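You operate a simulated robot arm through the tools that you are given. There is no shell and no other tool. Be economical: measure what you need, move in short steps, check, and stop when the job is done.

You run a simulated robot arm. Do the job below in one go: nothing can be reset, and whatever is moved stays where it is left.

JOB
Wipe the stain off the trolley with the sponge.
Fine: dip it in the tub, press it damp on the press plate, wipe, leave it on the plate. What is to be rubbed or washed off counts as gone when no trace of it is left.
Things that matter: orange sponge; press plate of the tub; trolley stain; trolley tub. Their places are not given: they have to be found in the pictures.

It is judged by the outcome, as a careful person would: the job done as asked, and still so three seconds after it is handed in. It fails if anything else is knocked over, pushed out of place, dropped, spilled or broken.

ROBOT AND FRAMES
A 7-joint arm with a two-finger parallel gripper, fixed in place. Base frame: the origin is at the foot of the arm, x ahead of it, y to its left, z up; the work surface is at about z = 580. Units: mm, rad, N and s.
With the tool pointing down near the work surface it reaches from about 160 to 640 mm from the base axis. Its first joint turns from -1.152 to 1.152 rad. Payload 1.57 kg.
The tool frame sits at the grasp point between the pads (the TCP): z along the fingers, y along the line on which they close. The tips reach 30 mm beyond it. Largest opening 110 mm; finger width 24, thickness 12; the body of the gripper, 48 by 112 mm, starts 78 mm behind the TCP.
Orientation is told as [roll, pitch, yaw] about the base's x, y, z axes, in that order, counted from this pose: with the fingers straight down and closing along the base's y, the tool's x points along the base's -x, its y along +y and its z along -z.

CONTROLS
- The arm moves only by the tool move_arm. Its argument "deltas" is a list of rows, each an object of numbers (a shift or turn left out is 0, a gripper value left out holds the last): "x", "y", "z": the shift along the tool's x, y, z in units of 20 mm (1.0 is 20 mm); "ax", "ay", "az": the turn, a rotation vector about the tool's x, y, z in units of 5 degrees (1.0 is 5 degrees); "grip": the gripper command, from -1 (fully open) to 1 (shut), values between in proportion. In form: [{"x": .., "y": .., "z": .., "ax": .., "ay": .., "az": .., "grip": ..}, ...]. A call has 1 to 12 rows; each row shifts and turns the commanded pose from where the row before left it, along the tool's axes as they then stand. A call with a number of a shift or a turn outside -1 to 1 is refused whole. Rows are played at 5 a second. More than 50 mm and 0.15 rad between two rows, or a gripper value outside its range, and nothing of the call is played. Where a pose cannot be reached the arm comes as near as it can. A force on the tool above 40 N (or 10 N above the force at the start of the call, whichever is more), or a blocked arm, ends the call early, and 0.2 s more pass. The fingers move at their own pace (about 108 mm/s each) and stop on an object; they squeeze with about 40 N. The grip force told is the motor's: it shows also when the fingers shut on nothing. Time passes only in rows, and 0.2 s behind the last, so rows that do not move let the fingers close. It gives the time, the measured TCP pose, the force on the tool (base axes), the opening and the grip force at its end, in the units of the frame above (readings bear some noise), with the torque about the TCP (base axes, N m) and any sound that the robot's microphone picked up, and new pictures: "pictures" is both (left out), scene, wrist or none.
- Cameras (640 x 400 px; columns grow to the right, rows downward): "scene" is fixed at [177, -407.4, 1385.5]; the picture's right is [0.68, -0.73, 0.00], its down [-0.55, -0.51, -0.66] and it looks along [0.48, 0.45, -0.75] (base axes); focal length 321 px, centre (320, 200). "wrist" rides on the gripper at [70, 16, -141] in the tool frame; the picture's right is [-0.23, 0.97, 0.00], its down [-0.86, -0.20, -0.48] and it looks along [-0.47, -0.11, 0.88] (tool axes); focal length 222 px, centre (320, 200).
- probe_pixels(camera, pixels): for up to 12 pixels [column, row] of the newest picture of that camera ("zoom" is the newest enlarged one), the place [x, y, z] in the base frame of the surface seen there, good to about 3 mm, but the place of the scene camera against the robot may be out by one fixed shift of up to 12 mm in any direction. It takes no simulated time.
- zoom(camera, box): a new picture of the part [left, top, right, bottom] of that camera's present view, enlarged. It takes no simulated time.
- close_job(): hands the job in; it is judged then, once.

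Work in short steps. Measure before you move; look again where a grasp or a placing could have gone wrong, and mend it. You have 80 turns and 200 pictures in all, those below and enlarged ones among them. Open the gripper and draw the arm clear of the work before you hand the job in, unless the task says otherwise; then end with one line.

The tools are called after ">>>" by a JSON object that holds its "op" and its "data". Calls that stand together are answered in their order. move_arm: Moves the arm, as the interface text tells. Its arguments: {"type":"object","properties":{"deltas":{"type":"array","items":{"type":"object","properties":{"x":{"type":"number"},"y":{"type":"number"},"z":{"type":"number"},"ax":{"type":"number"},"ay":{"type":"number"},"az":{"type":"number"},"grip":{"type":"number"}}}},"pictures":{"type":"string","enum":["both","scene","wrist","none"]}},"required":["deltas"]} The other tools are called the same way: probe_pixels (camera, pixels) gives the place of the surface under pixels of a picture; zoom (camera, box) takes an enlarged picture of a part of a camera's view; close_job () hands the job in.

At the start:

```text
time: 0.0
ee_pos: [426.2, -15.5, 985.0]
ee_rot: [0.0, -0.001, 0.0]
wrist_force: [0.6, -0.8, 0.4]
ft_torque: [0.0, -0.01, -0.01]
grip_width: 110.2
finger_force: 0.1
```

scene: 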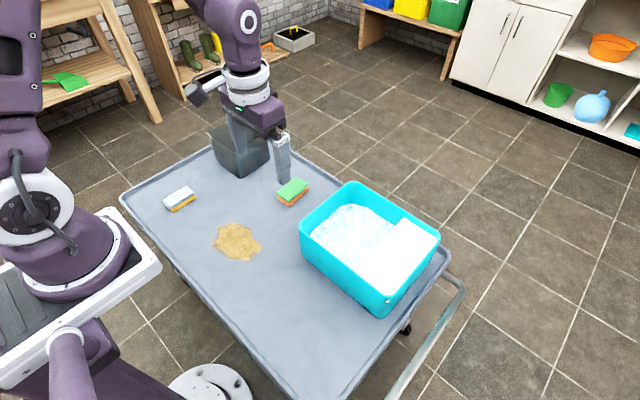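
wrist: 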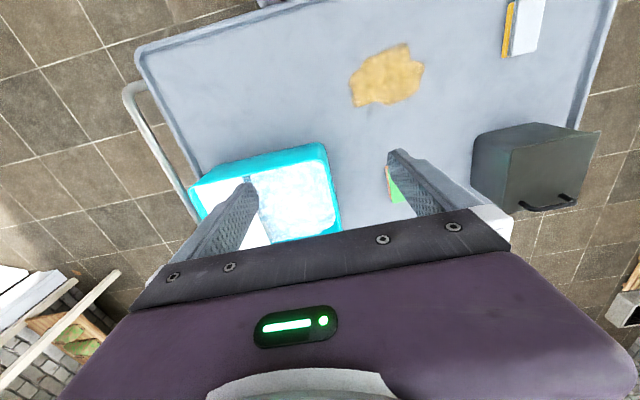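

Two sponges are visible: one green/orange at (292,191), one white/yellow at (180,198). I zoom in on them, on the tub and on the stain.

>>> {"op": "zoom", "data": {"camera": "scene", "box": [140, 150, 340, 275]}}

>>> {"op": "zoom", "data": {"camera": "scene", "box": [280, 170, 460, 320]}}

>>> {"op": "probe_pixels", "data": {"camera": "scene", "pixels": [[292, 186], [278, 191], [293, 180], [308, 185], [291, 200], [237, 241], [214, 241], [262, 247], [240, 222], [240, 262], [180, 192], [250, 300]]}}

>>> {"op": "probe_pixels", "data": {"camera": "scene", "pixels": [[349, 183], [439, 235], [301, 226], [383, 308], [350, 225], [375, 245], [405, 245], [395, 260], [420, 235], [390, 285], [402, 220], [330, 235]]}}

```text
3.20 times, centred on (240, 212) of scene
```

zoom: 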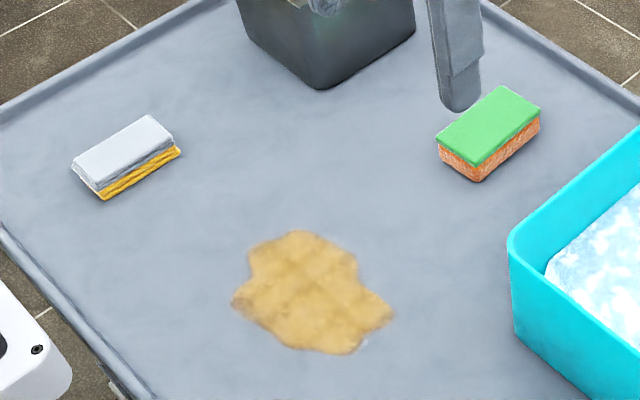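

```text
2.67 times, centred on (370, 245) of scene
```

zoom: 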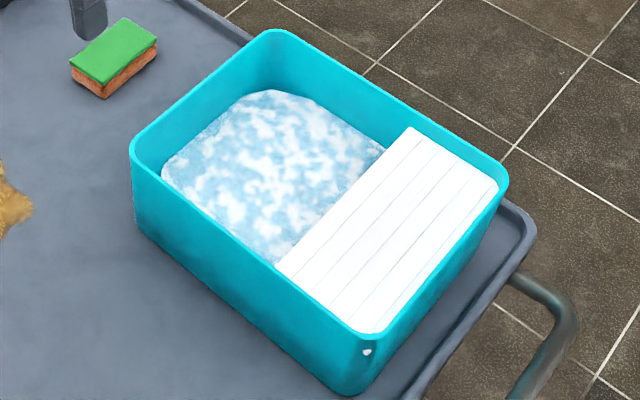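

```text
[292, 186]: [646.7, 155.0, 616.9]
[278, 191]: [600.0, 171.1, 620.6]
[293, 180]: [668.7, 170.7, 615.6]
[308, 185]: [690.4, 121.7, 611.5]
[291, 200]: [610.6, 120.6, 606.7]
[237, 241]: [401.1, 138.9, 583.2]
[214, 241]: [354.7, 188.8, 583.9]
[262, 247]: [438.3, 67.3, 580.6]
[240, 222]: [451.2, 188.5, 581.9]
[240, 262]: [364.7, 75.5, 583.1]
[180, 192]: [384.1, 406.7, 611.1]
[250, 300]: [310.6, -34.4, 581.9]
```

```text
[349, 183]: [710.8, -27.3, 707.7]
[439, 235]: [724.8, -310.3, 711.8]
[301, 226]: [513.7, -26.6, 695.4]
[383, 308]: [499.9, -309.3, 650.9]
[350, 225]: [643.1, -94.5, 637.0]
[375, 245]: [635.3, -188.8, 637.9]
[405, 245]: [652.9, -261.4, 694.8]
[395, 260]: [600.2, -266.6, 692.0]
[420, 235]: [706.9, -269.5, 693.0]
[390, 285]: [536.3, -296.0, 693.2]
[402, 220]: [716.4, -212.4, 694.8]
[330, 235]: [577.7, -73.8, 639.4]
```

The green/orange sponge (scene ~(292,188)) is the orange one, and the white ribbed part of the tub is the press plate. I measure the sponge corners, the plate and the tub rim more precisely, and cross-check with the wrist camera for the scene offset.

>>> {"op": "probe_pixels", "data": {"camera": "scene", "pixels": [[278, 194.5], [297, 178.5], [307.5, 185.3], [288.4, 200], [288.5, 206], [434, 239], [316, 262], [360, 270], [384, 290], [425, 228], [388, 225], [362, 272]]}}

>>> {"op": "probe_pixels", "data": {"camera": "wrist", "pixels": [[388, 75], [350, 98], [410, 48], [422, 82], [378, 103], [388, 187], [400, 200], [325, 147], [195, 185], [338, 225], [270, 155], [240, 165]]}}

>>> {"op": "zoom", "data": {"camera": "wrist", "box": [170, 20, 450, 260]}}

```text
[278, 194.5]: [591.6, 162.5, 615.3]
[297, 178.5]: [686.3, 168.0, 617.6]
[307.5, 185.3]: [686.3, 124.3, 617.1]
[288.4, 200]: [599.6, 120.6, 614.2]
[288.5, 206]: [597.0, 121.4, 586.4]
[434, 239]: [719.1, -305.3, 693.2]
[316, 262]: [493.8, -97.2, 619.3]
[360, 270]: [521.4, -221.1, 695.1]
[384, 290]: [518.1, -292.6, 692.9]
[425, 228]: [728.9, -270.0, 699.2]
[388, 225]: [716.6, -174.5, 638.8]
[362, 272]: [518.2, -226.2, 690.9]
```

```text
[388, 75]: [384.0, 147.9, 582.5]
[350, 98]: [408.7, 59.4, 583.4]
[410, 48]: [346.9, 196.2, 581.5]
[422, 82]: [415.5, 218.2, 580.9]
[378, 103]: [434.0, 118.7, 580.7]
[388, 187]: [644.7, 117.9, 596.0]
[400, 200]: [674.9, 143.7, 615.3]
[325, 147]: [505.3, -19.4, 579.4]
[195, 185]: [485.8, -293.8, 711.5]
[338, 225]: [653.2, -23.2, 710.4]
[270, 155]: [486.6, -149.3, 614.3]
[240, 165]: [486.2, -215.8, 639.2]
```

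```text
1.67 times, centred on (310, 140) of wrist
```

zoom: 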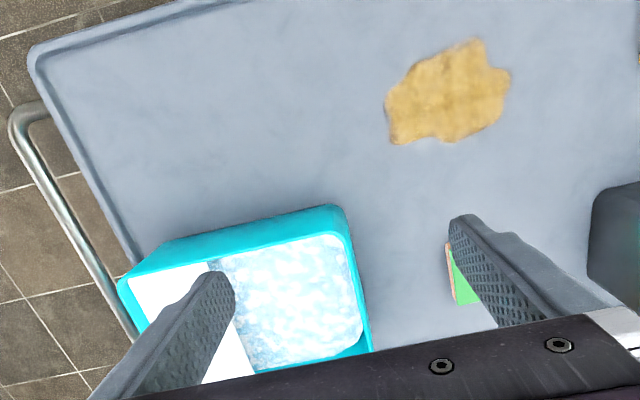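

Wrist and scene agree within ~8 mm in x. The sponge is about x 587–678, y 118–163, top 616. I check the dark bin's place before I come down.

>>> {"op": "probe_pixels", "data": {"camera": "wrist", "pixels": [[478, 140], [475, 185], [510, 155], [480, 195]]}}

>>> {"op": "move_arm", "data": {"deltas": [{"x": -0.8, "y": 0.65, "z": 0.8, "grip": -0.3}, {"x": -0.8, "y": 0.65, "z": 0.8}, {"x": -0.8, "y": 0.65, "z": 0.8}, {"x": -0.8, "y": 0.65, "z": 0.8}, {"x": -0.8, "y": 0.65, "z": 0.8}, {"x": -0.8, "y": 0.65, "z": 0.8}, {"x": -0.8, "y": 0.65, "z": 0.8}, {"x": -0.8, "y": 0.65, "z": 0.8}, {"x": -0.8, "y": 0.65, "z": 0.8}, {"x": -0.8, "y": 0.65, "z": 0.8}, {"x": -0.8, "y": 0.65, "z": 0.8}, {"x": -0.6, "y": 0.65, "z": 0.8}]}}

```text
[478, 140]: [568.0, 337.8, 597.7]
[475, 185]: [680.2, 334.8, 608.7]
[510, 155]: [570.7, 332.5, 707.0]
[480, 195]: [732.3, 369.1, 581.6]
```

```text
time: 2.6
ee_pos: [615.1, 140.3, 794.2]
ee_rot: [0.0, 0.002, 0.0]
wrist_force: [-0.5, 0.0, -1.1]
ft_torque: [-0.05, 0.0, -0.01]
grip_width: 71.7
finger_force: 0.1
```

scene: 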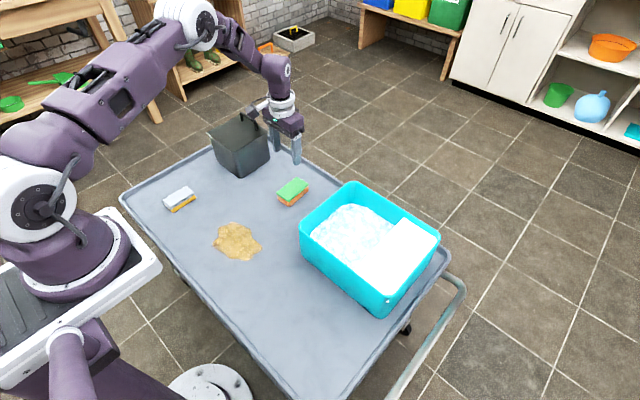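
wrist: 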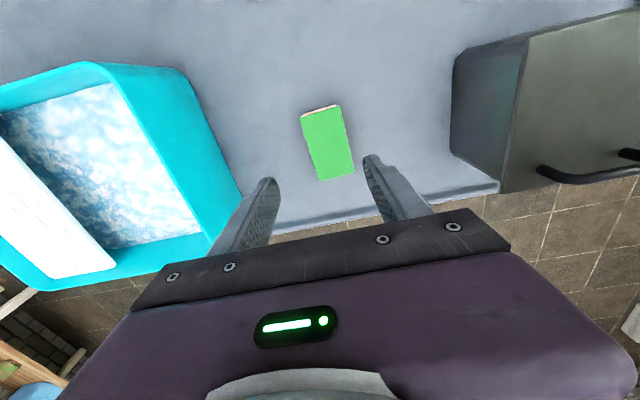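

The sponge is fully seen at wrist (328,142). I measure its corners with the wrist camera.

>>> {"op": "probe_pixels", "data": {"camera": "wrist", "pixels": [[303, 117], [341, 107], [353, 173], [319, 179], [328, 142], [318, 110], [200, 90], [230, 190]]}}

```text
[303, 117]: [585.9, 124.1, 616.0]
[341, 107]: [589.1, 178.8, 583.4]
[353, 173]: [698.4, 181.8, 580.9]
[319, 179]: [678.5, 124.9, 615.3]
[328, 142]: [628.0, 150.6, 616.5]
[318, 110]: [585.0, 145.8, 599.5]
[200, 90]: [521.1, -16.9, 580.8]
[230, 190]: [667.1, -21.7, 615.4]
```

Sponge centre is about (632, 145). I shift 5 mm in y and descend to TCP z≈640 first, looking once.

>>> {"op": "move_arm", "data": {"deltas": [{"x": -0.1, "y": 0.25, "z": 0.9}, {"z": 0.9}, {"z": 0.9}, {"z": 0.9}, {"z": 0.9}, {"z": 0.9}, {"z": 0.9}, {"z": 0.9}, {"z": 0.5}, {}]}}

```text
time: 4.8
ee_pos: [615.6, 145.8, 640.2]
ee_rot: [-0.001, 0.001, -0.001]
wrist_force: [-0.6, -0.8, -0.3]
ft_torque: [-0.01, 0.02, 0.03]
grip_width: 71.7
finger_force: 0.1
```

scene: 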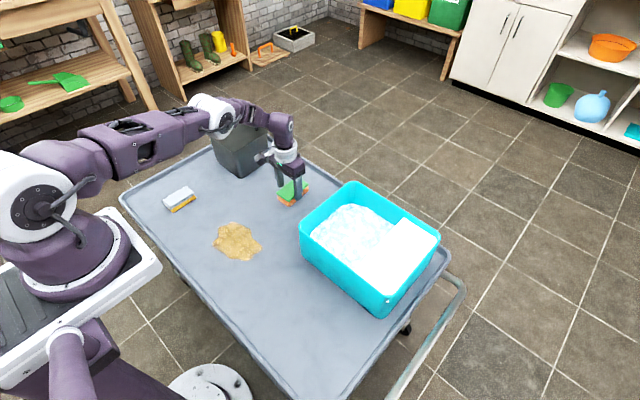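
wrist: 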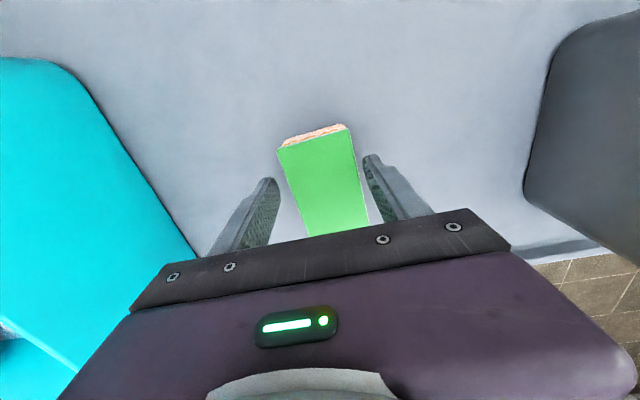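

Fingers straddle the sponge evenly. I go down 18 mm, close, and lift slightly.

>>> {"op": "move_arm", "data": {"deltas": [{"z": 0.5}, {"z": 0.4}, {}, {"grip": 1}, {}, {}, {}], "pictures": "wrist"}}

>>> {"op": "move_arm", "data": {"deltas": [{"z": -0.6}, {"z": -0.9}, {"z": -0.9}, {}]}}

```text
time: 6.4
ee_pos: [615.8, 147.2, 622.4]
ee_rot: [0.0, 0.001, 0.0]
wrist_force: [-0.2, 0.7, 0.5]
ft_torque: [-0.05, 0.0, 0.0]
grip_width: 57.4
finger_force: 40.2
```

wrist: 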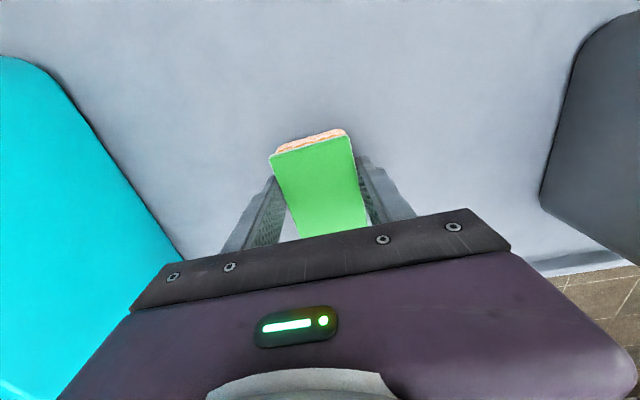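

```text
time: 7.4
ee_pos: [617.1, 146.7, 669.9]
ee_rot: [0.0, -0.002, -0.001]
wrist_force: [-0.4, 0.4, 0.4]
ft_torque: [-0.01, 0.0, 0.02]
grip_width: 57.3
finger_force: 39.5
```

scene: 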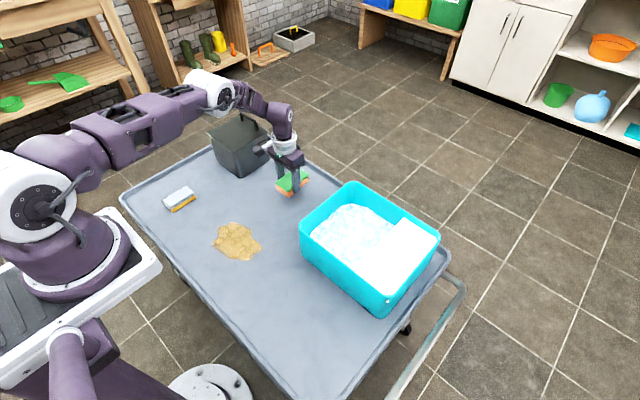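
wrist: 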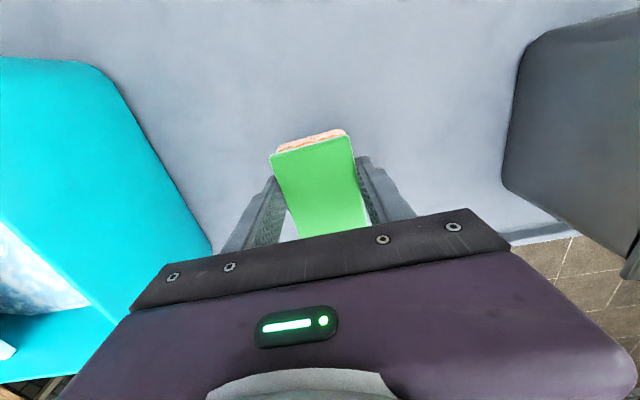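

Sponge lifted firmly (57 mm wide, bottom ≈40 mm below TCP). I raise it to z≈790 and carry it over the water at about y −120.

>>> {"op": "move_arm", "data": {"deltas": [{"z": -1}, {"z": -1}, {"z": -1}, {"z": -1}, {"z": -1}, {"z": -1}, {}], "pictures": "none"}}

>>> {"op": "move_arm", "data": {"deltas": [{"x": 0.1, "y": -1}, {"x": 0.1, "y": -1}, {"x": 0.1, "y": -1}, {"x": 0.1, "y": -1}, {"x": 0.1, "y": -1}, {"x": 0.1, "y": -1}, {"x": 0.1, "y": -1}, {"x": 0.1, "y": -1}, {"x": 0.1, "y": -1}, {"x": 0.1, "y": -1}, {"x": 0.1, "y": -1}, {"y": -1}], "pictures": "none"}}

>>> {"op": "move_arm", "data": {"deltas": [{"y": -1}, {"y": -0.4}, {}]}}

```text
time: 9.0
ee_pos: [617.4, 145.5, 790.0]
ee_rot: [0.0, -0.001, 0.0]
wrist_force: [0.2, 0.4, -0.4]
ft_torque: [0.01, -0.04, -0.02]
grip_width: 56.9
finger_force: 39.6
```

```text
time: 11.6
ee_pos: [595.3, -93.5, 789.5]
ee_rot: [0.001, -0.001, 0.001]
wrist_force: [0.4, -0.1, -0.2]
ft_torque: [0.0, -0.03, 0.01]
grip_width: 56.9
finger_force: 40.2
```

```text
time: 12.4
ee_pos: [593.7, -121.7, 790.5]
ee_rot: [0.001, 0.001, 0.002]
wrist_force: [-0.7, -0.1, -0.6]
ft_torque: [0.02, -0.01, -0.01]
grip_width: 56.4
finger_force: 40.2
```

scene: 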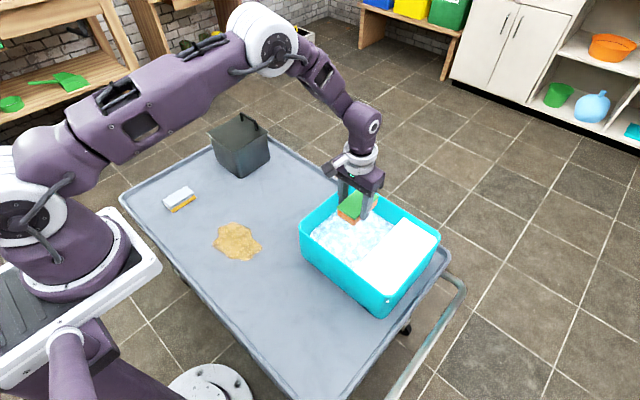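
wrist: 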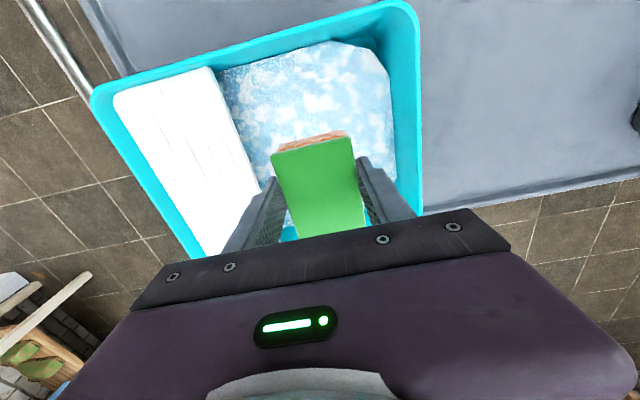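

The sponge hangs over the water. I measure the water edges, plate and rim with the wrist camera for clearances.

>>> {"op": "probe_pixels", "data": {"camera": "wrist", "pixels": [[345, 48], [225, 90], [300, 90], [392, 140], [240, 165], [205, 72], [118, 97], [160, 140], [200, 235], [95, 95], [405, 100], [220, 120]]}}

```text
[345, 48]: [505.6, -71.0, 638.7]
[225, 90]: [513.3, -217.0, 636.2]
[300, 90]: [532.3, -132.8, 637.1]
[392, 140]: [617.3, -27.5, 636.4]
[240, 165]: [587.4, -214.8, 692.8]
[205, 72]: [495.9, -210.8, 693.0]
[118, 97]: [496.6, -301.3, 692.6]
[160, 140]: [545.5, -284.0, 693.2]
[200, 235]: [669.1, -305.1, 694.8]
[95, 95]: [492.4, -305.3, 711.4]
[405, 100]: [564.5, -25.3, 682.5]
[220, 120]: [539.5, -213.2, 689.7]
```

Water surface is at 637 (y −215…−27). I dip: lower to TCP z≈648 so most of the sponge is under water, hold, and look.

>>> {"op": "move_arm", "data": {"deltas": [{"z": 1}, {"z": 1}, {"z": 1}, {"z": 1}, {"z": 0.8}, {"z": 0.6}, {"z": 0.6}, {"z": 0.6}, {"z": 0.5}, {}, {}, {}]}}

```text
time: 15.0
ee_pos: [594.5, -121.7, 648.6]
ee_rot: [0.0, 0.0, -0.001]
wrist_force: [-0.3, 0.8, 0.4]
ft_torque: [-0.03, 0.03, -0.02]
grip_width: 56.3
finger_force: 39.8
```

scene: 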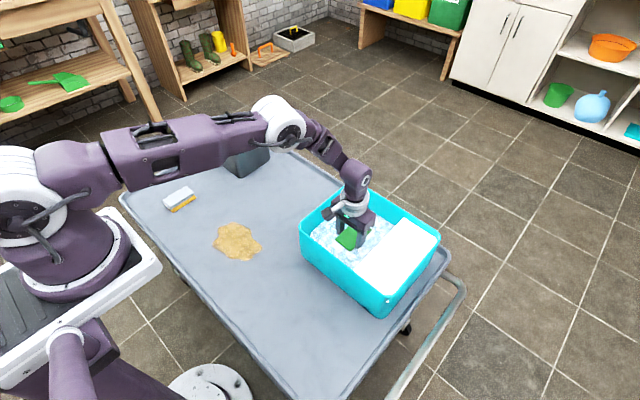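
wrist: 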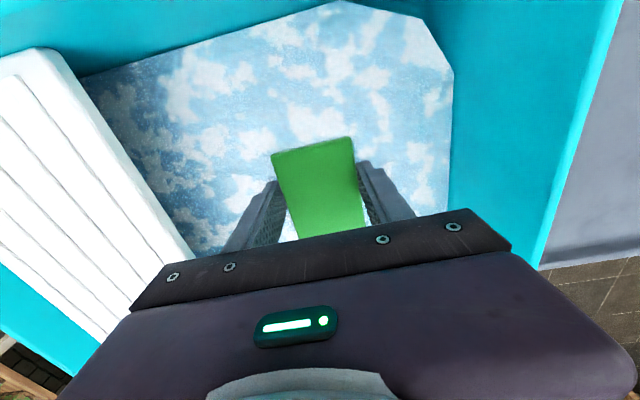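

The sponge is soaked. I raise to z≈765 (stays within the tub) and shift over the press plate to y≈−258, x≈575.

>>> {"op": "move_arm", "data": {"deltas": [{"z": -0.6}, {"z": -0.8}, {"z": -0.9}, {"z": -0.9}, {"z": -0.9}, {"z": -0.9}, {"z": -0.8}, {}, {}, {}], "pictures": "wrist"}}

>>> {"op": "move_arm", "data": {"deltas": [{"x": 0.1, "y": -0.7}, {"x": 0.1, "y": -0.7}, {"x": 0.1, "y": -0.7}, {"x": 0.1, "y": -0.7}, {"x": 0.1, "y": -0.7}, {"x": 0.1, "y": -0.7}, {"x": 0.1, "y": -0.7}, {"x": 0.1, "y": -0.7}, {"x": 0.1, "y": -0.7}, {"x": 0.1, "y": -0.5}, {}]}}

```text
time: 17.2
ee_pos: [592.5, -120.9, 764.6]
ee_rot: [0.001, 0.001, 0.0]
wrist_force: [0.9, -0.4, -0.9]
ft_torque: [0.01, 0.0, -0.04]
grip_width: 56.5
finger_force: 40.0
```

wrist: 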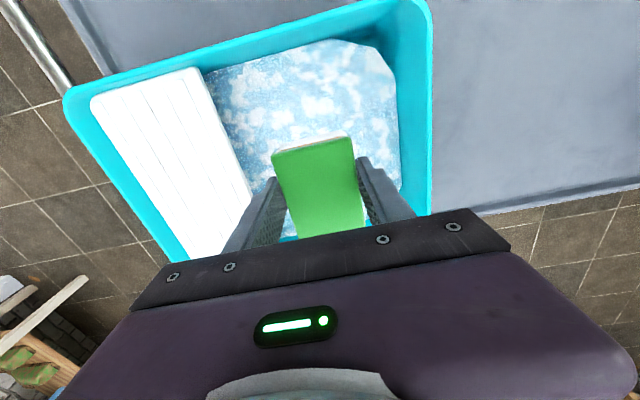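

```text
time: 19.6
ee_pos: [575.4, -258.9, 762.9]
ee_rot: [-0.001, 0.0, -0.001]
wrist_force: [-0.6, -0.6, -0.1]
ft_torque: [-0.01, 0.01, -0.01]
grip_width: 56.7
finger_force: 40.1
```

scene: 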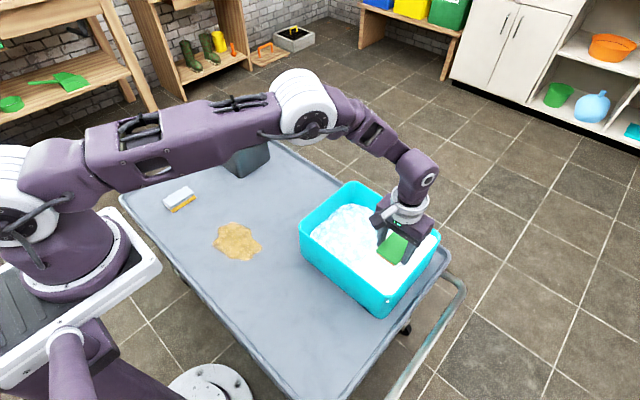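
wrist: 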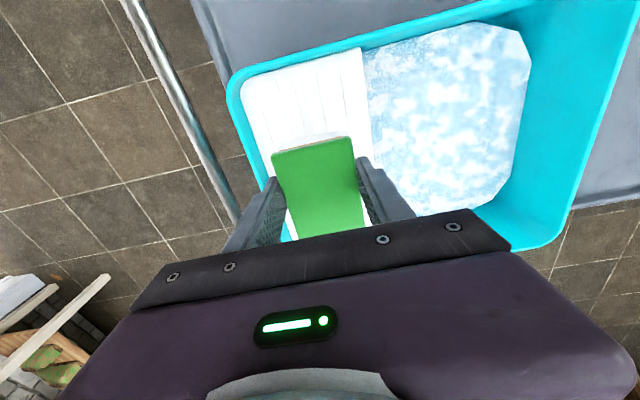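

Sponge is above the plate. I shift y by +4 mm and lower in small steps, watching force for the press.

>>> {"op": "move_arm", "data": {"deltas": [{"y": 0.2, "z": 0.4}, {"z": 0.4}, {"z": 0.3}, {"z": 0.2}, {"z": 0.1}, {}]}}

```text
time: 21.0
ee_pos: [574.7, -254.4, 735.1]
ee_rot: [-0.001, -0.001, 0.001]
wrist_force: [-0.1, -0.4, -0.5]
ft_torque: [0.01, 0.02, 0.04]
grip_width: 56.5
finger_force: 40.1
```

scene: 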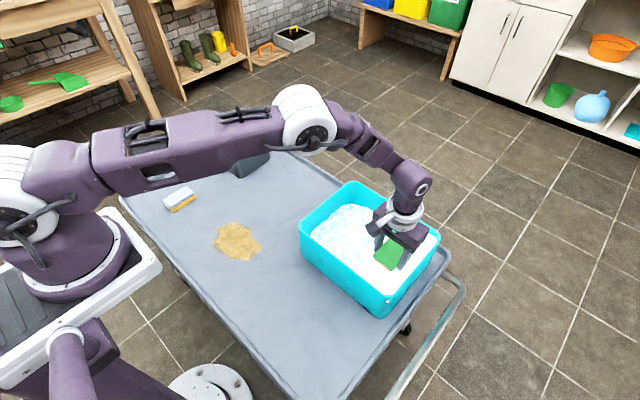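
wrist: 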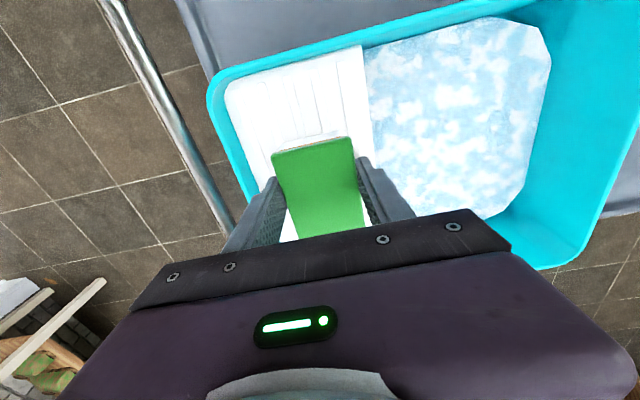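

No contact yet; I press down in 2 mm steps.

>>> {"op": "move_arm", "data": {"deltas": [{"z": 0.1}, {"z": 0.1}, {}], "pictures": "none"}}

>>> {"op": "move_arm", "data": {"deltas": [{"z": 0.1}, {"z": 0.1}, {}], "pictures": "none"}}

```text
time: 21.8
ee_pos: [574.3, -254.3, 733.6]
ee_rot: [-0.001, -0.001, 0.0]
wrist_force: [-6.5, 3.0, 24.6]
ft_torque: [0.23, 0.12, 0.06]
grip_width: 56.5
finger_force: 40.2
```

```text
time: 22.2
ee_pos: [577.1, -254.2, 732.9]
ee_rot: [-0.002, -0.002, 0.0]
wrist_force: [-2.4, 1.4, 9.7]
ft_torque: [0.16, 0.21, 0.02]
grip_width: 56.7
finger_force: 40.2
stopped in row 1: the force on the tool passed its limit at 45 N (the readings are from after the stop); the commanded pose is now the measured one
```

It pressed up to 45 N. I look closely for the sponge's state and whether it slipped.

>>> {"op": "move_arm", "data": {"deltas": [{"z": 0.05}, {}, {}, {}]}}

>>> {"op": "zoom", "data": {"camera": "wrist", "box": [200, 40, 440, 240]}}

>>> {"op": "zoom", "data": {"camera": "scene", "box": [320, 180, 460, 300]}}

```text
time: 23.2
ee_pos: [576.3, -254.7, 733.1]
ee_rot: [-0.003, -0.002, 0.0]
wrist_force: [-3.2, 1.0, 33.3]
ft_torque: [0.23, 0.26, 0.02]
grip_width: 56.5
finger_force: 40.4
```

scene: 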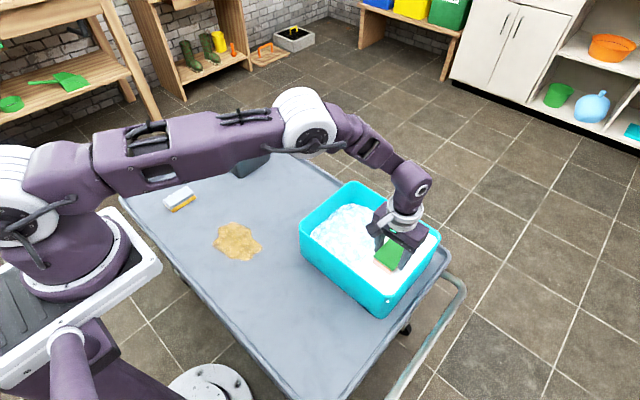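
wrist: 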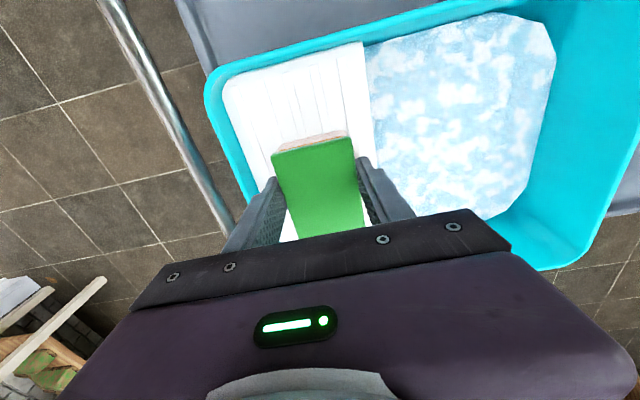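

```text
2.00 times, centred on (320, 140) of wrist
```

zoom: 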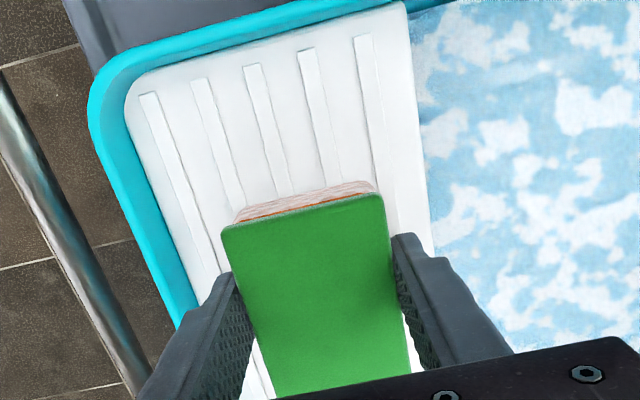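

```text
3.33 times, centred on (390, 240) of scene
```

zoom: 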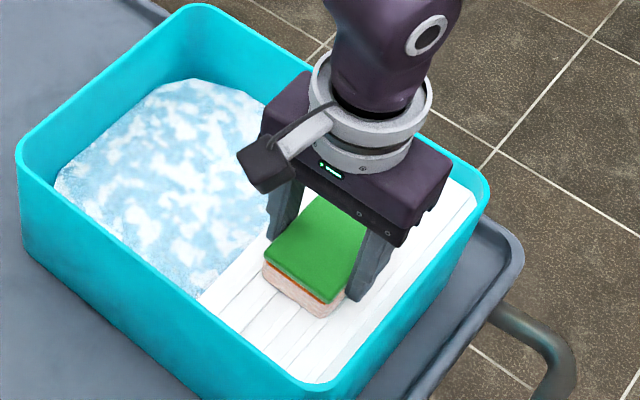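

The sponge sits flat and square, squeezed onto the ribs. I hold the press a bit longer, then lift and look for drips.

>>> {"op": "move_arm", "data": {"deltas": [{}, {}, {}, {}, {}, {"z": -0.3}, {"z": -0.5}, {}, {}]}}

>>> {"op": "zoom", "data": {"camera": "scene", "box": [320, 180, 460, 300]}}

```text
time: 25.2
ee_pos: [575.9, -252.9, 747.2]
ee_rot: [-0.002, 0.001, 0.001]
wrist_force: [-0.8, -0.5, 0.2]
ft_torque: [0.0, 0.01, -0.05]
grip_width: 56.6
finger_force: 40.0
```

scene: 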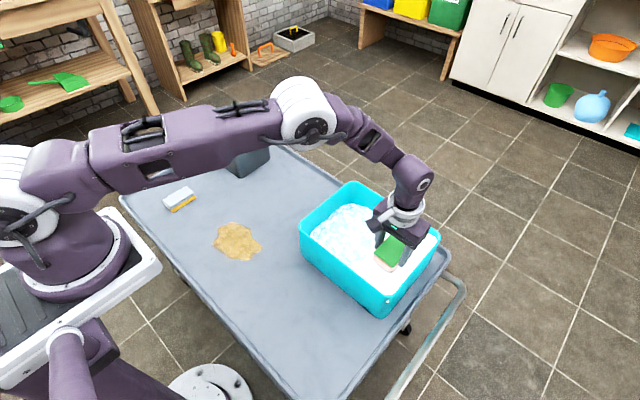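
wrist: 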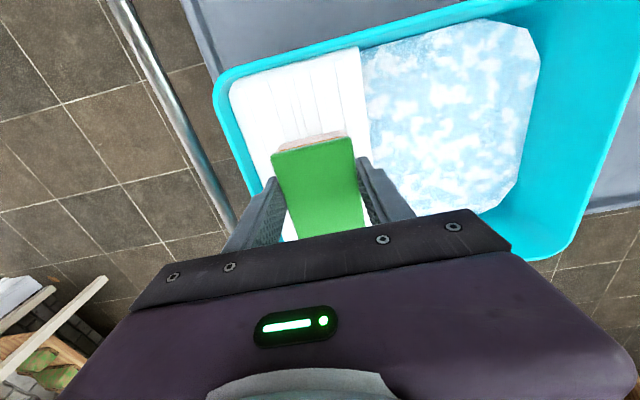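

```text
3.33 times, centred on (390, 240) of scene
```

zoom: 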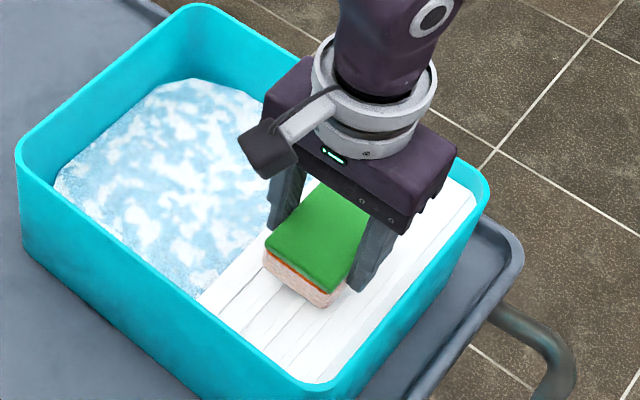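

No drips visible. I press once more to be sure it's only damp, then lift.

>>> {"op": "move_arm", "data": {"deltas": [{"z": 0.5}, {"z": 0.2}, {"z": 0.05}, {"z": 0.04}, {}, {}, {}, {}, {}, {}], "pictures": "none"}}

>>> {"op": "move_arm", "data": {"deltas": [{}, {}, {}, {}, {"z": -0.6}, {"z": -0.8}, {}, {}], "pictures": "none"}}

>>> {"op": "zoom", "data": {"camera": "scene", "box": [320, 180, 460, 300]}}

```text
time: 27.4
ee_pos: [575.8, -253.6, 732.9]
ee_rot: [-0.003, -0.002, -0.001]
wrist_force: [0.4, 1.8, 12.2]
ft_torque: [0.18, -0.04, -0.03]
grip_width: 56.6
finger_force: 39.6
```

```text
time: 29.2
ee_pos: [575.8, -255.6, 761.8]
ee_rot: [-0.002, -0.001, 0.0]
wrist_force: [0.2, 0.3, -0.8]
ft_torque: [0.01, 0.02, 0.02]
grip_width: 56.5
finger_force: 40.3
```

```text
3.33 times, centred on (390, 240) of scene
```

zoom: 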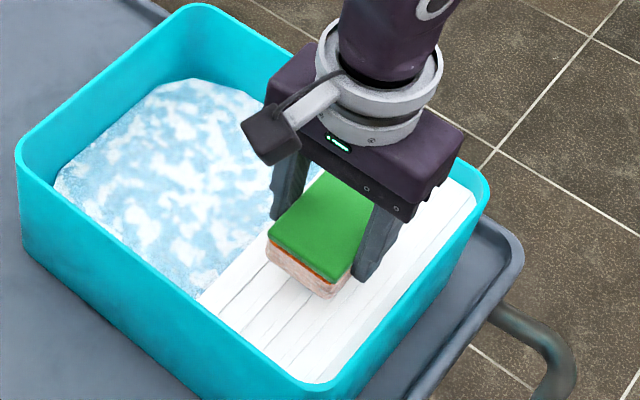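

Sponge is damp and not dripping. I raise to z≈800 and carry it to the stain start, TCP about (399, 35).

>>> {"op": "move_arm", "data": {"deltas": [{"z": -1}, {"z": -0.9}, {"x": 0.9, "y": 0.6}, {"x": 0.9, "y": 0.9}, {"x": 0.9, "y": 0.9}, {"x": 0.9, "y": 0.9}, {"x": 0.9, "y": 0.9}, {"x": 0.9, "y": 0.9}, {"x": 0.9, "y": 0.9}, {"x": 0.9, "y": 0.9}, {"x": 0.9, "y": 0.9}, {"x": 0.75, "y": 0.9}], "pictures": "none"}}

>>> {"op": "move_arm", "data": {"deltas": [{"y": 1}, {"y": 1}, {"y": 1}, {"y": 1}, {"y": 1}, {"y": 0.7}, {}]}}

```text
time: 31.8
ee_pos: [399.4, -80.4, 798.1]
ee_rot: [-0.002, -0.001, -0.001]
wrist_force: [-0.2, 0.7, -0.7]
ft_torque: [0.01, 0.02, -0.01]
grip_width: 56.5
finger_force: 40.4
```

```text
time: 33.4
ee_pos: [398.6, 34.1, 797.9]
ee_rot: [-0.002, -0.002, 0.001]
wrist_force: [-0.2, -0.2, -0.3]
ft_torque: [0.0, 0.0, -0.02]
grip_width: 56.7
finger_force: 40.1
```

scene: 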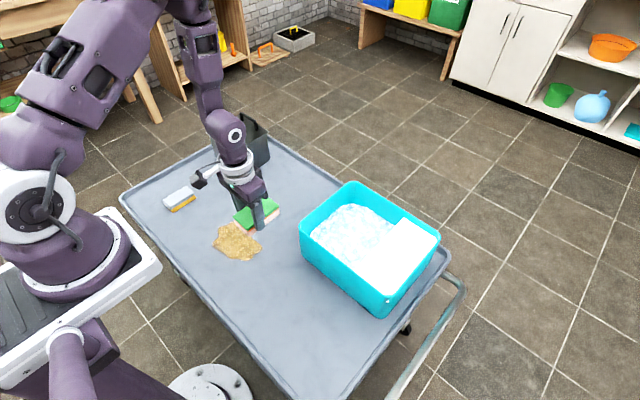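
wrist: 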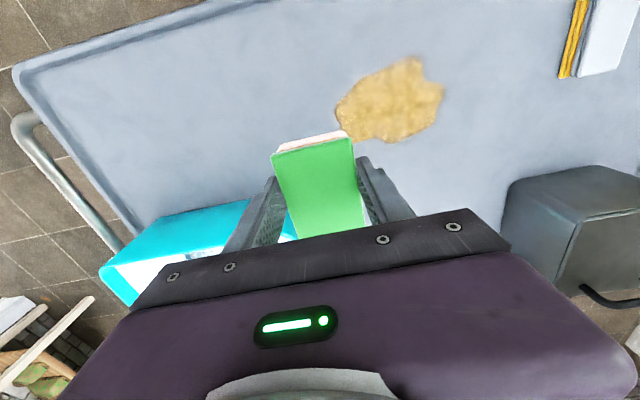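

I re-measure the stain's outline from this view: edges at about (335,112), (345,140), (400,140), (443,95), (420,60).

>>> {"op": "probe_pixels", "data": {"camera": "wrist", "pixels": [[336, 112], [345, 138], [400, 142], [434, 118], [443, 95], [418, 60], [375, 75], [350, 92], [570, 75], [565, 40]]}}

>>> {"op": "move_arm", "data": {"deltas": [{"z": 1}, {"z": 1}, {"z": 1}, {"z": 1}, {"z": 1}, {"z": 1}, {"z": 1}, {"z": 0.8}, {}], "pictures": "none"}}

```text
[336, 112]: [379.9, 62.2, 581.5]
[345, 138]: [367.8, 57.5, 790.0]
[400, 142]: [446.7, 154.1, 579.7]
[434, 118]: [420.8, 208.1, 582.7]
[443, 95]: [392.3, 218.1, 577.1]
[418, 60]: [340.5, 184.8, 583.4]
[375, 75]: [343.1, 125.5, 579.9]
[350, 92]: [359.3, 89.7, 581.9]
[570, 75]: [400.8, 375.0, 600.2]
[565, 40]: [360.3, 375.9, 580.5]
```

```text
time: 35.4
ee_pos: [399.3, 33.3, 640.2]
ee_rot: [-0.002, -0.001, -0.001]
wrist_force: [0.8, -0.4, -0.9]
ft_torque: [0.02, -0.02, 0.03]
grip_width: 56.5
finger_force: 39.7
```

Stain spans x≈338–448, y≈57–220. I lower to contact in small steps.

>>> {"op": "move_arm", "data": {"deltas": [{"z": 0.4}, {"z": 0.3}, {"z": 0.1}, {}], "pictures": "none"}}

>>> {"op": "move_arm", "data": {"deltas": [{"z": 0.1}, {}], "pictures": "none"}}

```text
time: 36.4
ee_pos: [399.0, 34.4, 624.7]
ee_rot: [-0.002, -0.001, 0.002]
wrist_force: [-0.3, -0.2, 0.3]
ft_torque: [0.01, 0.04, 0.03]
grip_width: 56.3
finger_force: 40.4
```

```text
time: 37.0
ee_pos: [398.2, 33.5, 623.1]
ee_rot: [-0.003, 0.0, 0.0]
wrist_force: [0.0, 0.0, -0.6]
ft_torque: [-0.02, 0.04, -0.03]
grip_width: 56.8
finger_force: 40.4
```

>>> {"op": "move_arm", "data": {"deltas": [{"z": 0.06}, {}], "pictures": "none"}}

```text
time: 37.6
ee_pos: [398.1, 33.8, 621.8]
ee_rot: [-0.002, -0.002, 0.001]
wrist_force: [-1.4, -0.3, 8.6]
ft_torque: [0.07, -0.06, -0.01]
grip_width: 56.8
finger_force: 39.8
```

Contact at 8.6 N. I sweep along +y across the upper lane to y≈245.

>>> {"op": "move_arm", "data": {"deltas": [{"y": 0.9, "z": 0.02}, {"y": 0.9}, {"y": 0.9}, {"y": 0.9}, {"y": 0.9}, {"y": 0.9}, {"y": 0.9}, {"y": 0.9}, {"y": 0.9}, {"y": 0.9}, {"y": 0.9}, {"y": 0.9}]}}

```text
time: 40.1
ee_pos: [400.1, 236.4, 621.9]
ee_rot: [-0.002, -0.001, 0.001]
wrist_force: [-3.1, -0.5, 12.9]
ft_torque: [0.07, 0.08, 0.07]
grip_width: 56.5
finger_force: 39.9
stopped in row 12: the force on the tool passed its limit at 44 N (the readings are from after the stop); the commanded pose is now the measured one
```

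scene: 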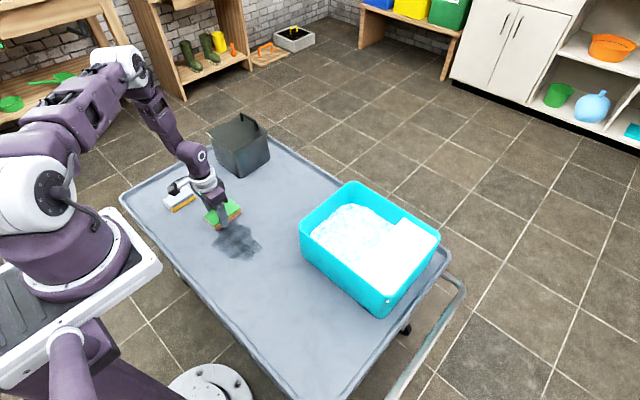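
wrist: 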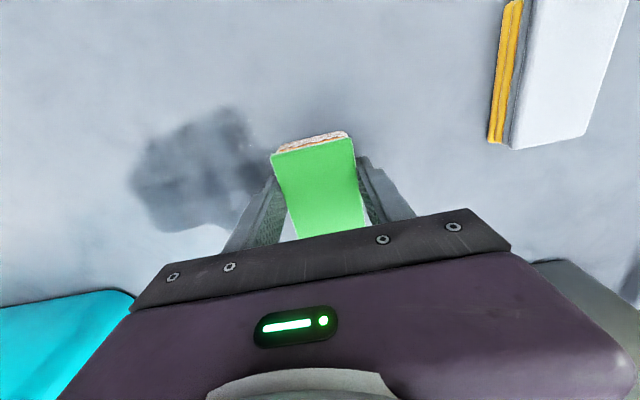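

The yellow is gone but a dark trace remains at wrist (195,170). I shift to the nearer lane and sweep back with slightly less force.

>>> {"op": "move_arm", "data": {"deltas": [{"x": 0.9, "z": -0.03}, {"x": 0.9}, {"x": 0.9}, {}], "pictures": "none"}}

>>> {"op": "move_arm", "data": {"deltas": [{"y": -0.9}, {"y": -0.9}, {"y": -0.9}, {"y": -0.9}, {"y": -0.9}, {"y": -0.9}, {"y": -0.9}, {"y": -0.9}, {"y": -0.9}, {"y": -0.9}, {"y": -0.9}, {"y": -0.5}]}}

```text
time: 41.1
ee_pos: [345.7, 236.4, 621.2]
ee_rot: [-0.004, -0.001, 0.0]
wrist_force: [3.8, -1.2, 8.0]
ft_torque: [0.12, -0.21, -0.03]
grip_width: 56.4
finger_force: 39.6
```

```text
time: 43.7
ee_pos: [346.2, 27.2, 622.5]
ee_rot: [-0.001, -0.001, 0.0]
wrist_force: [-0.4, 0.1, -0.3]
ft_torque: [-0.02, 0.02, -0.02]
grip_width: 56.6
finger_force: 40.0
```

scene: 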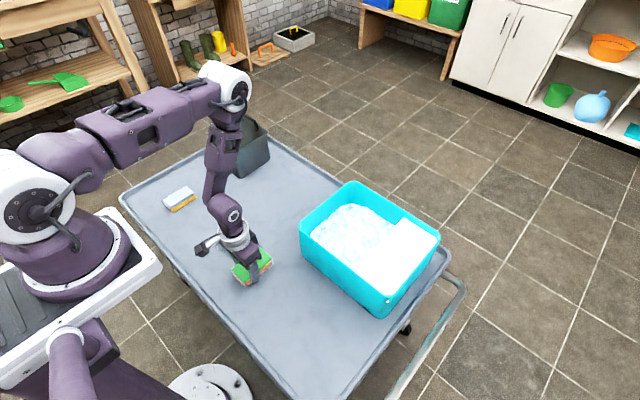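
wrist: 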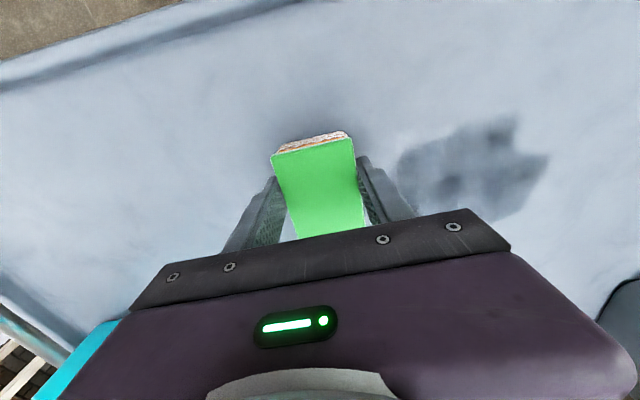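

The trace is fainter; contact was lost at the end. I press 1.5 mm more and sweep back in this lane.

>>> {"op": "move_arm", "data": {"deltas": [{"z": 0.07}, {"y": 0.8}, {"y": 0.9}, {"y": 0.9}, {"y": 0.9}, {"y": 0.9}, {"y": 0.9}, {"y": 0.9}, {"y": 0.9}, {"y": 0.9}, {"y": 0.9}, {"y": 0.9}]}}

```text
time: 44.4
ee_pos: [346.7, 45.3, 621.5]
ee_rot: [-0.008, -0.001, -0.002]
wrist_force: [-1.9, 2.2, 13.4]
ft_torque: [0.32, 0.13, 0.04]
grip_width: 56.6
finger_force: 40.0
stopped in row 3: the force on the tool passed its limit at 41 N (the readings are from after the stop); the commanded pose is now the measured one
```

scene: 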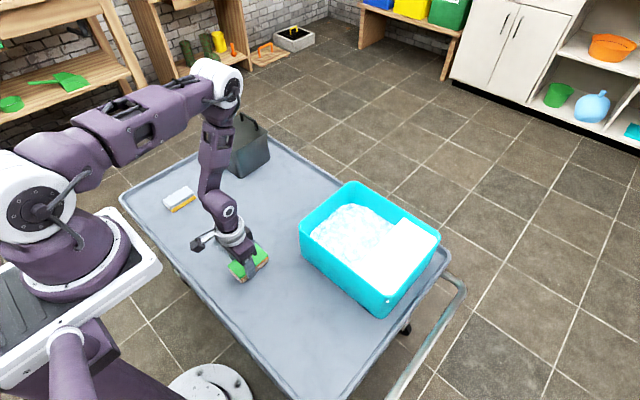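
wrist: 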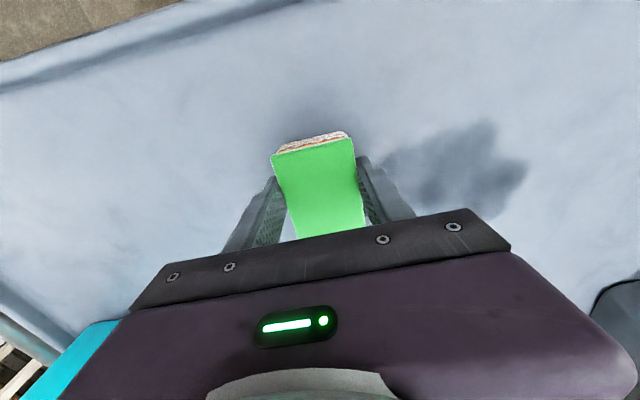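

Stiff contact; the command is now at a ~13 N level. I continue the sweep in a shorter call.

>>> {"op": "move_arm", "data": {"deltas": [{"z": -0.02, "y": 0.6}, {"y": 0.8}, {"y": 0.8}, {"y": 0.8}, {"y": 0.8}, {"y": 0.8}, {"y": 0.8}, {"y": 0.8}, {"y": 0.8}, {"y": 0.8}, {"y": 0.8}]}}

```text
time: 44.8
ee_pos: [346.3, 57.1, 621.4]
ee_rot: [-0.011, -0.003, -0.005]
wrist_force: [-0.2, 0.1, 11.6]
ft_torque: [0.4, -0.05, 0.06]
grip_width: 56.5
finger_force: 39.6
stopped in row 2: the force on the tool passed its limit at 41 N (the readings are from after the stop); the commanded pose is now the measured one
```

scene: 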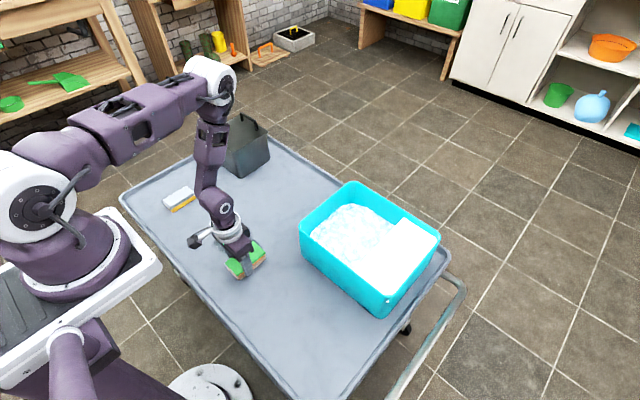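
wrist: 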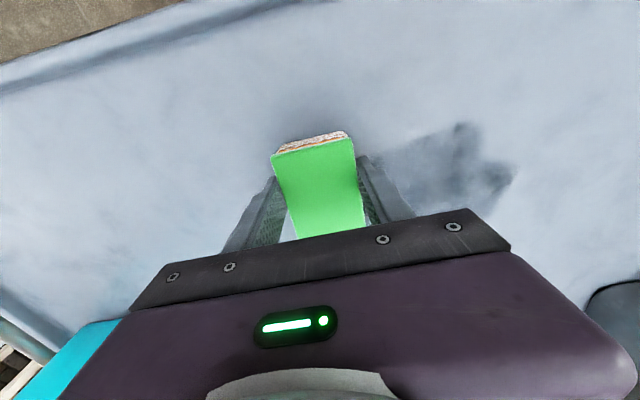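

The tilt has crept to −0.011 rad by friction. I lift ~0.5 mm, correct the roll, and continue.

>>> {"op": "move_arm", "data": {"deltas": [{"z": -0.04, "ax": -0.126, "az": -0.05}, {}], "pictures": "none"}}

>>> {"op": "move_arm", "data": {"deltas": [{"y": 0.5}, {"y": 0.5}, {"y": 0.5}, {"y": 0.5}, {"y": 0.5}, {"y": 0.5}], "pictures": "wrist"}}

```text
time: 45.4
ee_pos: [346.7, 56.5, 622.3]
ee_rot: [0.001, -0.003, -0.002]
wrist_force: [-0.1, 0.0, 0.0]
ft_torque: [0.0, 0.04, 0.02]
grip_width: 56.3
finger_force: 39.7
```

```text
time: 46.8
ee_pos: [346.9, 117.1, 621.6]
ee_rot: [0.001, -0.002, -0.002]
wrist_force: [-0.7, -1.1, 2.2]
ft_torque: [-0.15, 0.03, -0.01]
grip_width: 56.6
finger_force: 40.2
```

wrist: 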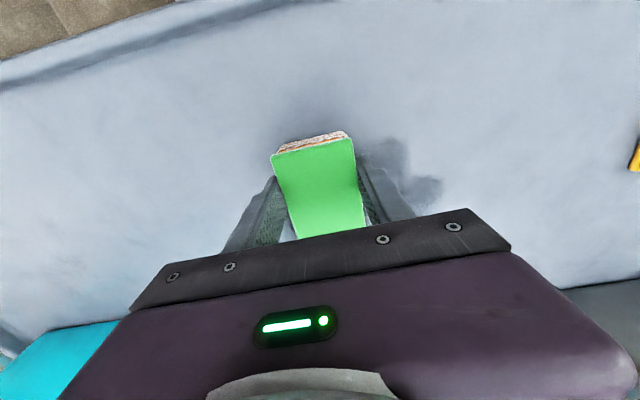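

Light contact now; wiping works. I press 0.4 mm more and continue to y≈240.

>>> {"op": "move_arm", "data": {"deltas": [{"z": 0.02, "y": 0.6}, {"y": 0.6}, {"y": 0.6}, {"y": 0.6}, {"y": 0.6}, {"y": 0.6}, {"y": 0.6}, {"y": 0.6}, {"y": 0.6}, {"y": 0.6}], "pictures": "wrist"}}

```text
time: 49.0
ee_pos: [347.3, 237.7, 620.9]
ee_rot: [0.0, -0.001, -0.001]
wrist_force: [0.1, -8.8, 21.2]
ft_torque: [-0.24, -0.04, 0.05]
grip_width: 56.8
finger_force: 39.7
```

wrist: 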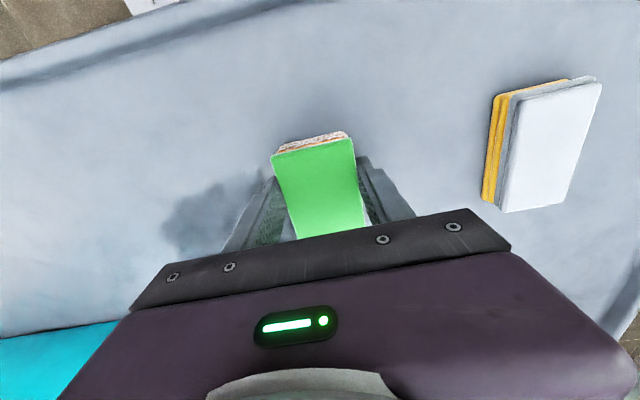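

Trace remains mostly in the farther lane. I shift to TCP x≈385 and sweep back along −y at ~15–20 N.

>>> {"op": "move_arm", "data": {"deltas": [{"x": -0.9, "z": -0.02}, {"x": -0.9}, {"x": -0.3}, {}], "pictures": "none"}}

>>> {"op": "move_arm", "data": {"deltas": [{"y": -0.8}, {"y": -0.8}, {"y": -0.8}, {"y": -0.8}, {"y": -0.8}, {"y": -0.8}], "pictures": "none"}}

>>> {"op": "move_arm", "data": {"deltas": [{"z": 0.02, "y": -0.8}, {"y": -0.8}, {"y": -0.8}, {"y": -0.8}, {"y": -0.8}, {"y": -0.8}]}}

```text
time: 50.0
ee_pos: [388.3, 236.9, 622.5]
ee_rot: [0.0, -0.003, 0.001]
wrist_force: [0.5, 0.4, -0.8]
ft_torque: [-0.02, 0.02, -0.02]
grip_width: 56.6
finger_force: 40.0
```

```text
time: 51.4
ee_pos: [388.3, 139.9, 623.8]
ee_rot: [-0.001, -0.002, 0.0]
wrist_force: [0.4, -0.5, -0.8]
ft_torque: [-0.02, 0.03, 0.02]
grip_width: 56.6
finger_force: 40.3
```

```text
time: 52.8
ee_pos: [388.2, 45.6, 621.5]
ee_rot: [0.001, -0.002, -0.002]
wrist_force: [0.2, 0.4, -1.6]
ft_torque: [0.01, 0.0, 0.03]
grip_width: 56.3
finger_force: 40.4
```

scene: 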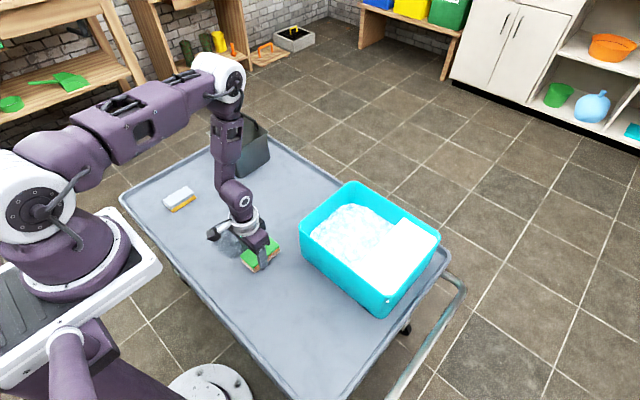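
wrist: 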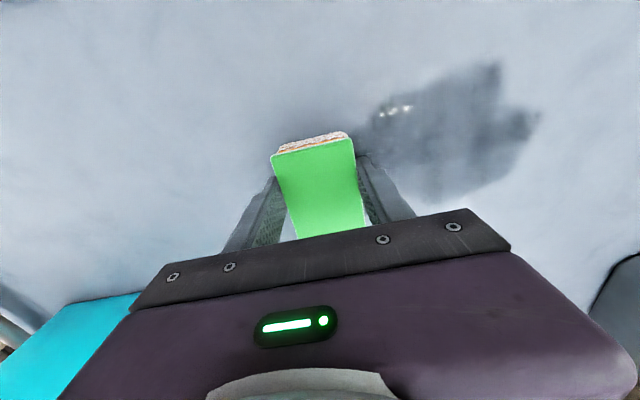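

That pass had no contact (force ~0). I lower until ~10 N and sweep back +y.

>>> {"op": "move_arm", "data": {"deltas": [{"z": 0.04}, {}], "pictures": "none"}}

```text
time: 53.4
ee_pos: [388.5, 45.3, 620.8]
ee_rot: [-0.002, 0.001, -0.002]
wrist_force: [-2.5, -2.7, 26.2]
ft_torque: [0.04, 0.09, -0.01]
grip_width: 56.8
finger_force: 39.9
```

>>> {"op": "move_arm", "data": {"deltas": [{"z": -0.01, "y": 0.6}, {"y": 0.6}, {"y": 0.6}, {"y": 0.6}, {"y": 0.6}, {"y": 0.6}, {"y": 0.6}, {"y": 0.6}, {"y": 0.6}, {"y": 0.6}], "pictures": "wrist"}}

```text
time: 55.6
ee_pos: [388.8, 164.0, 622.3]
ee_rot: [0.001, -0.001, -0.004]
wrist_force: [-0.8, 0.1, 0.2]
ft_torque: [0.04, 0.03, 0.0]
grip_width: 56.7
finger_force: 39.4
```

wrist: 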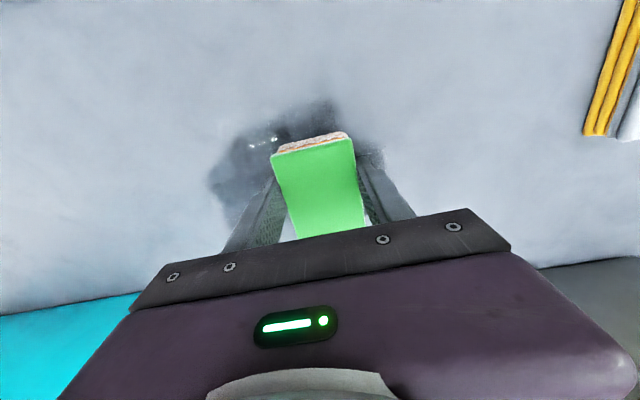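

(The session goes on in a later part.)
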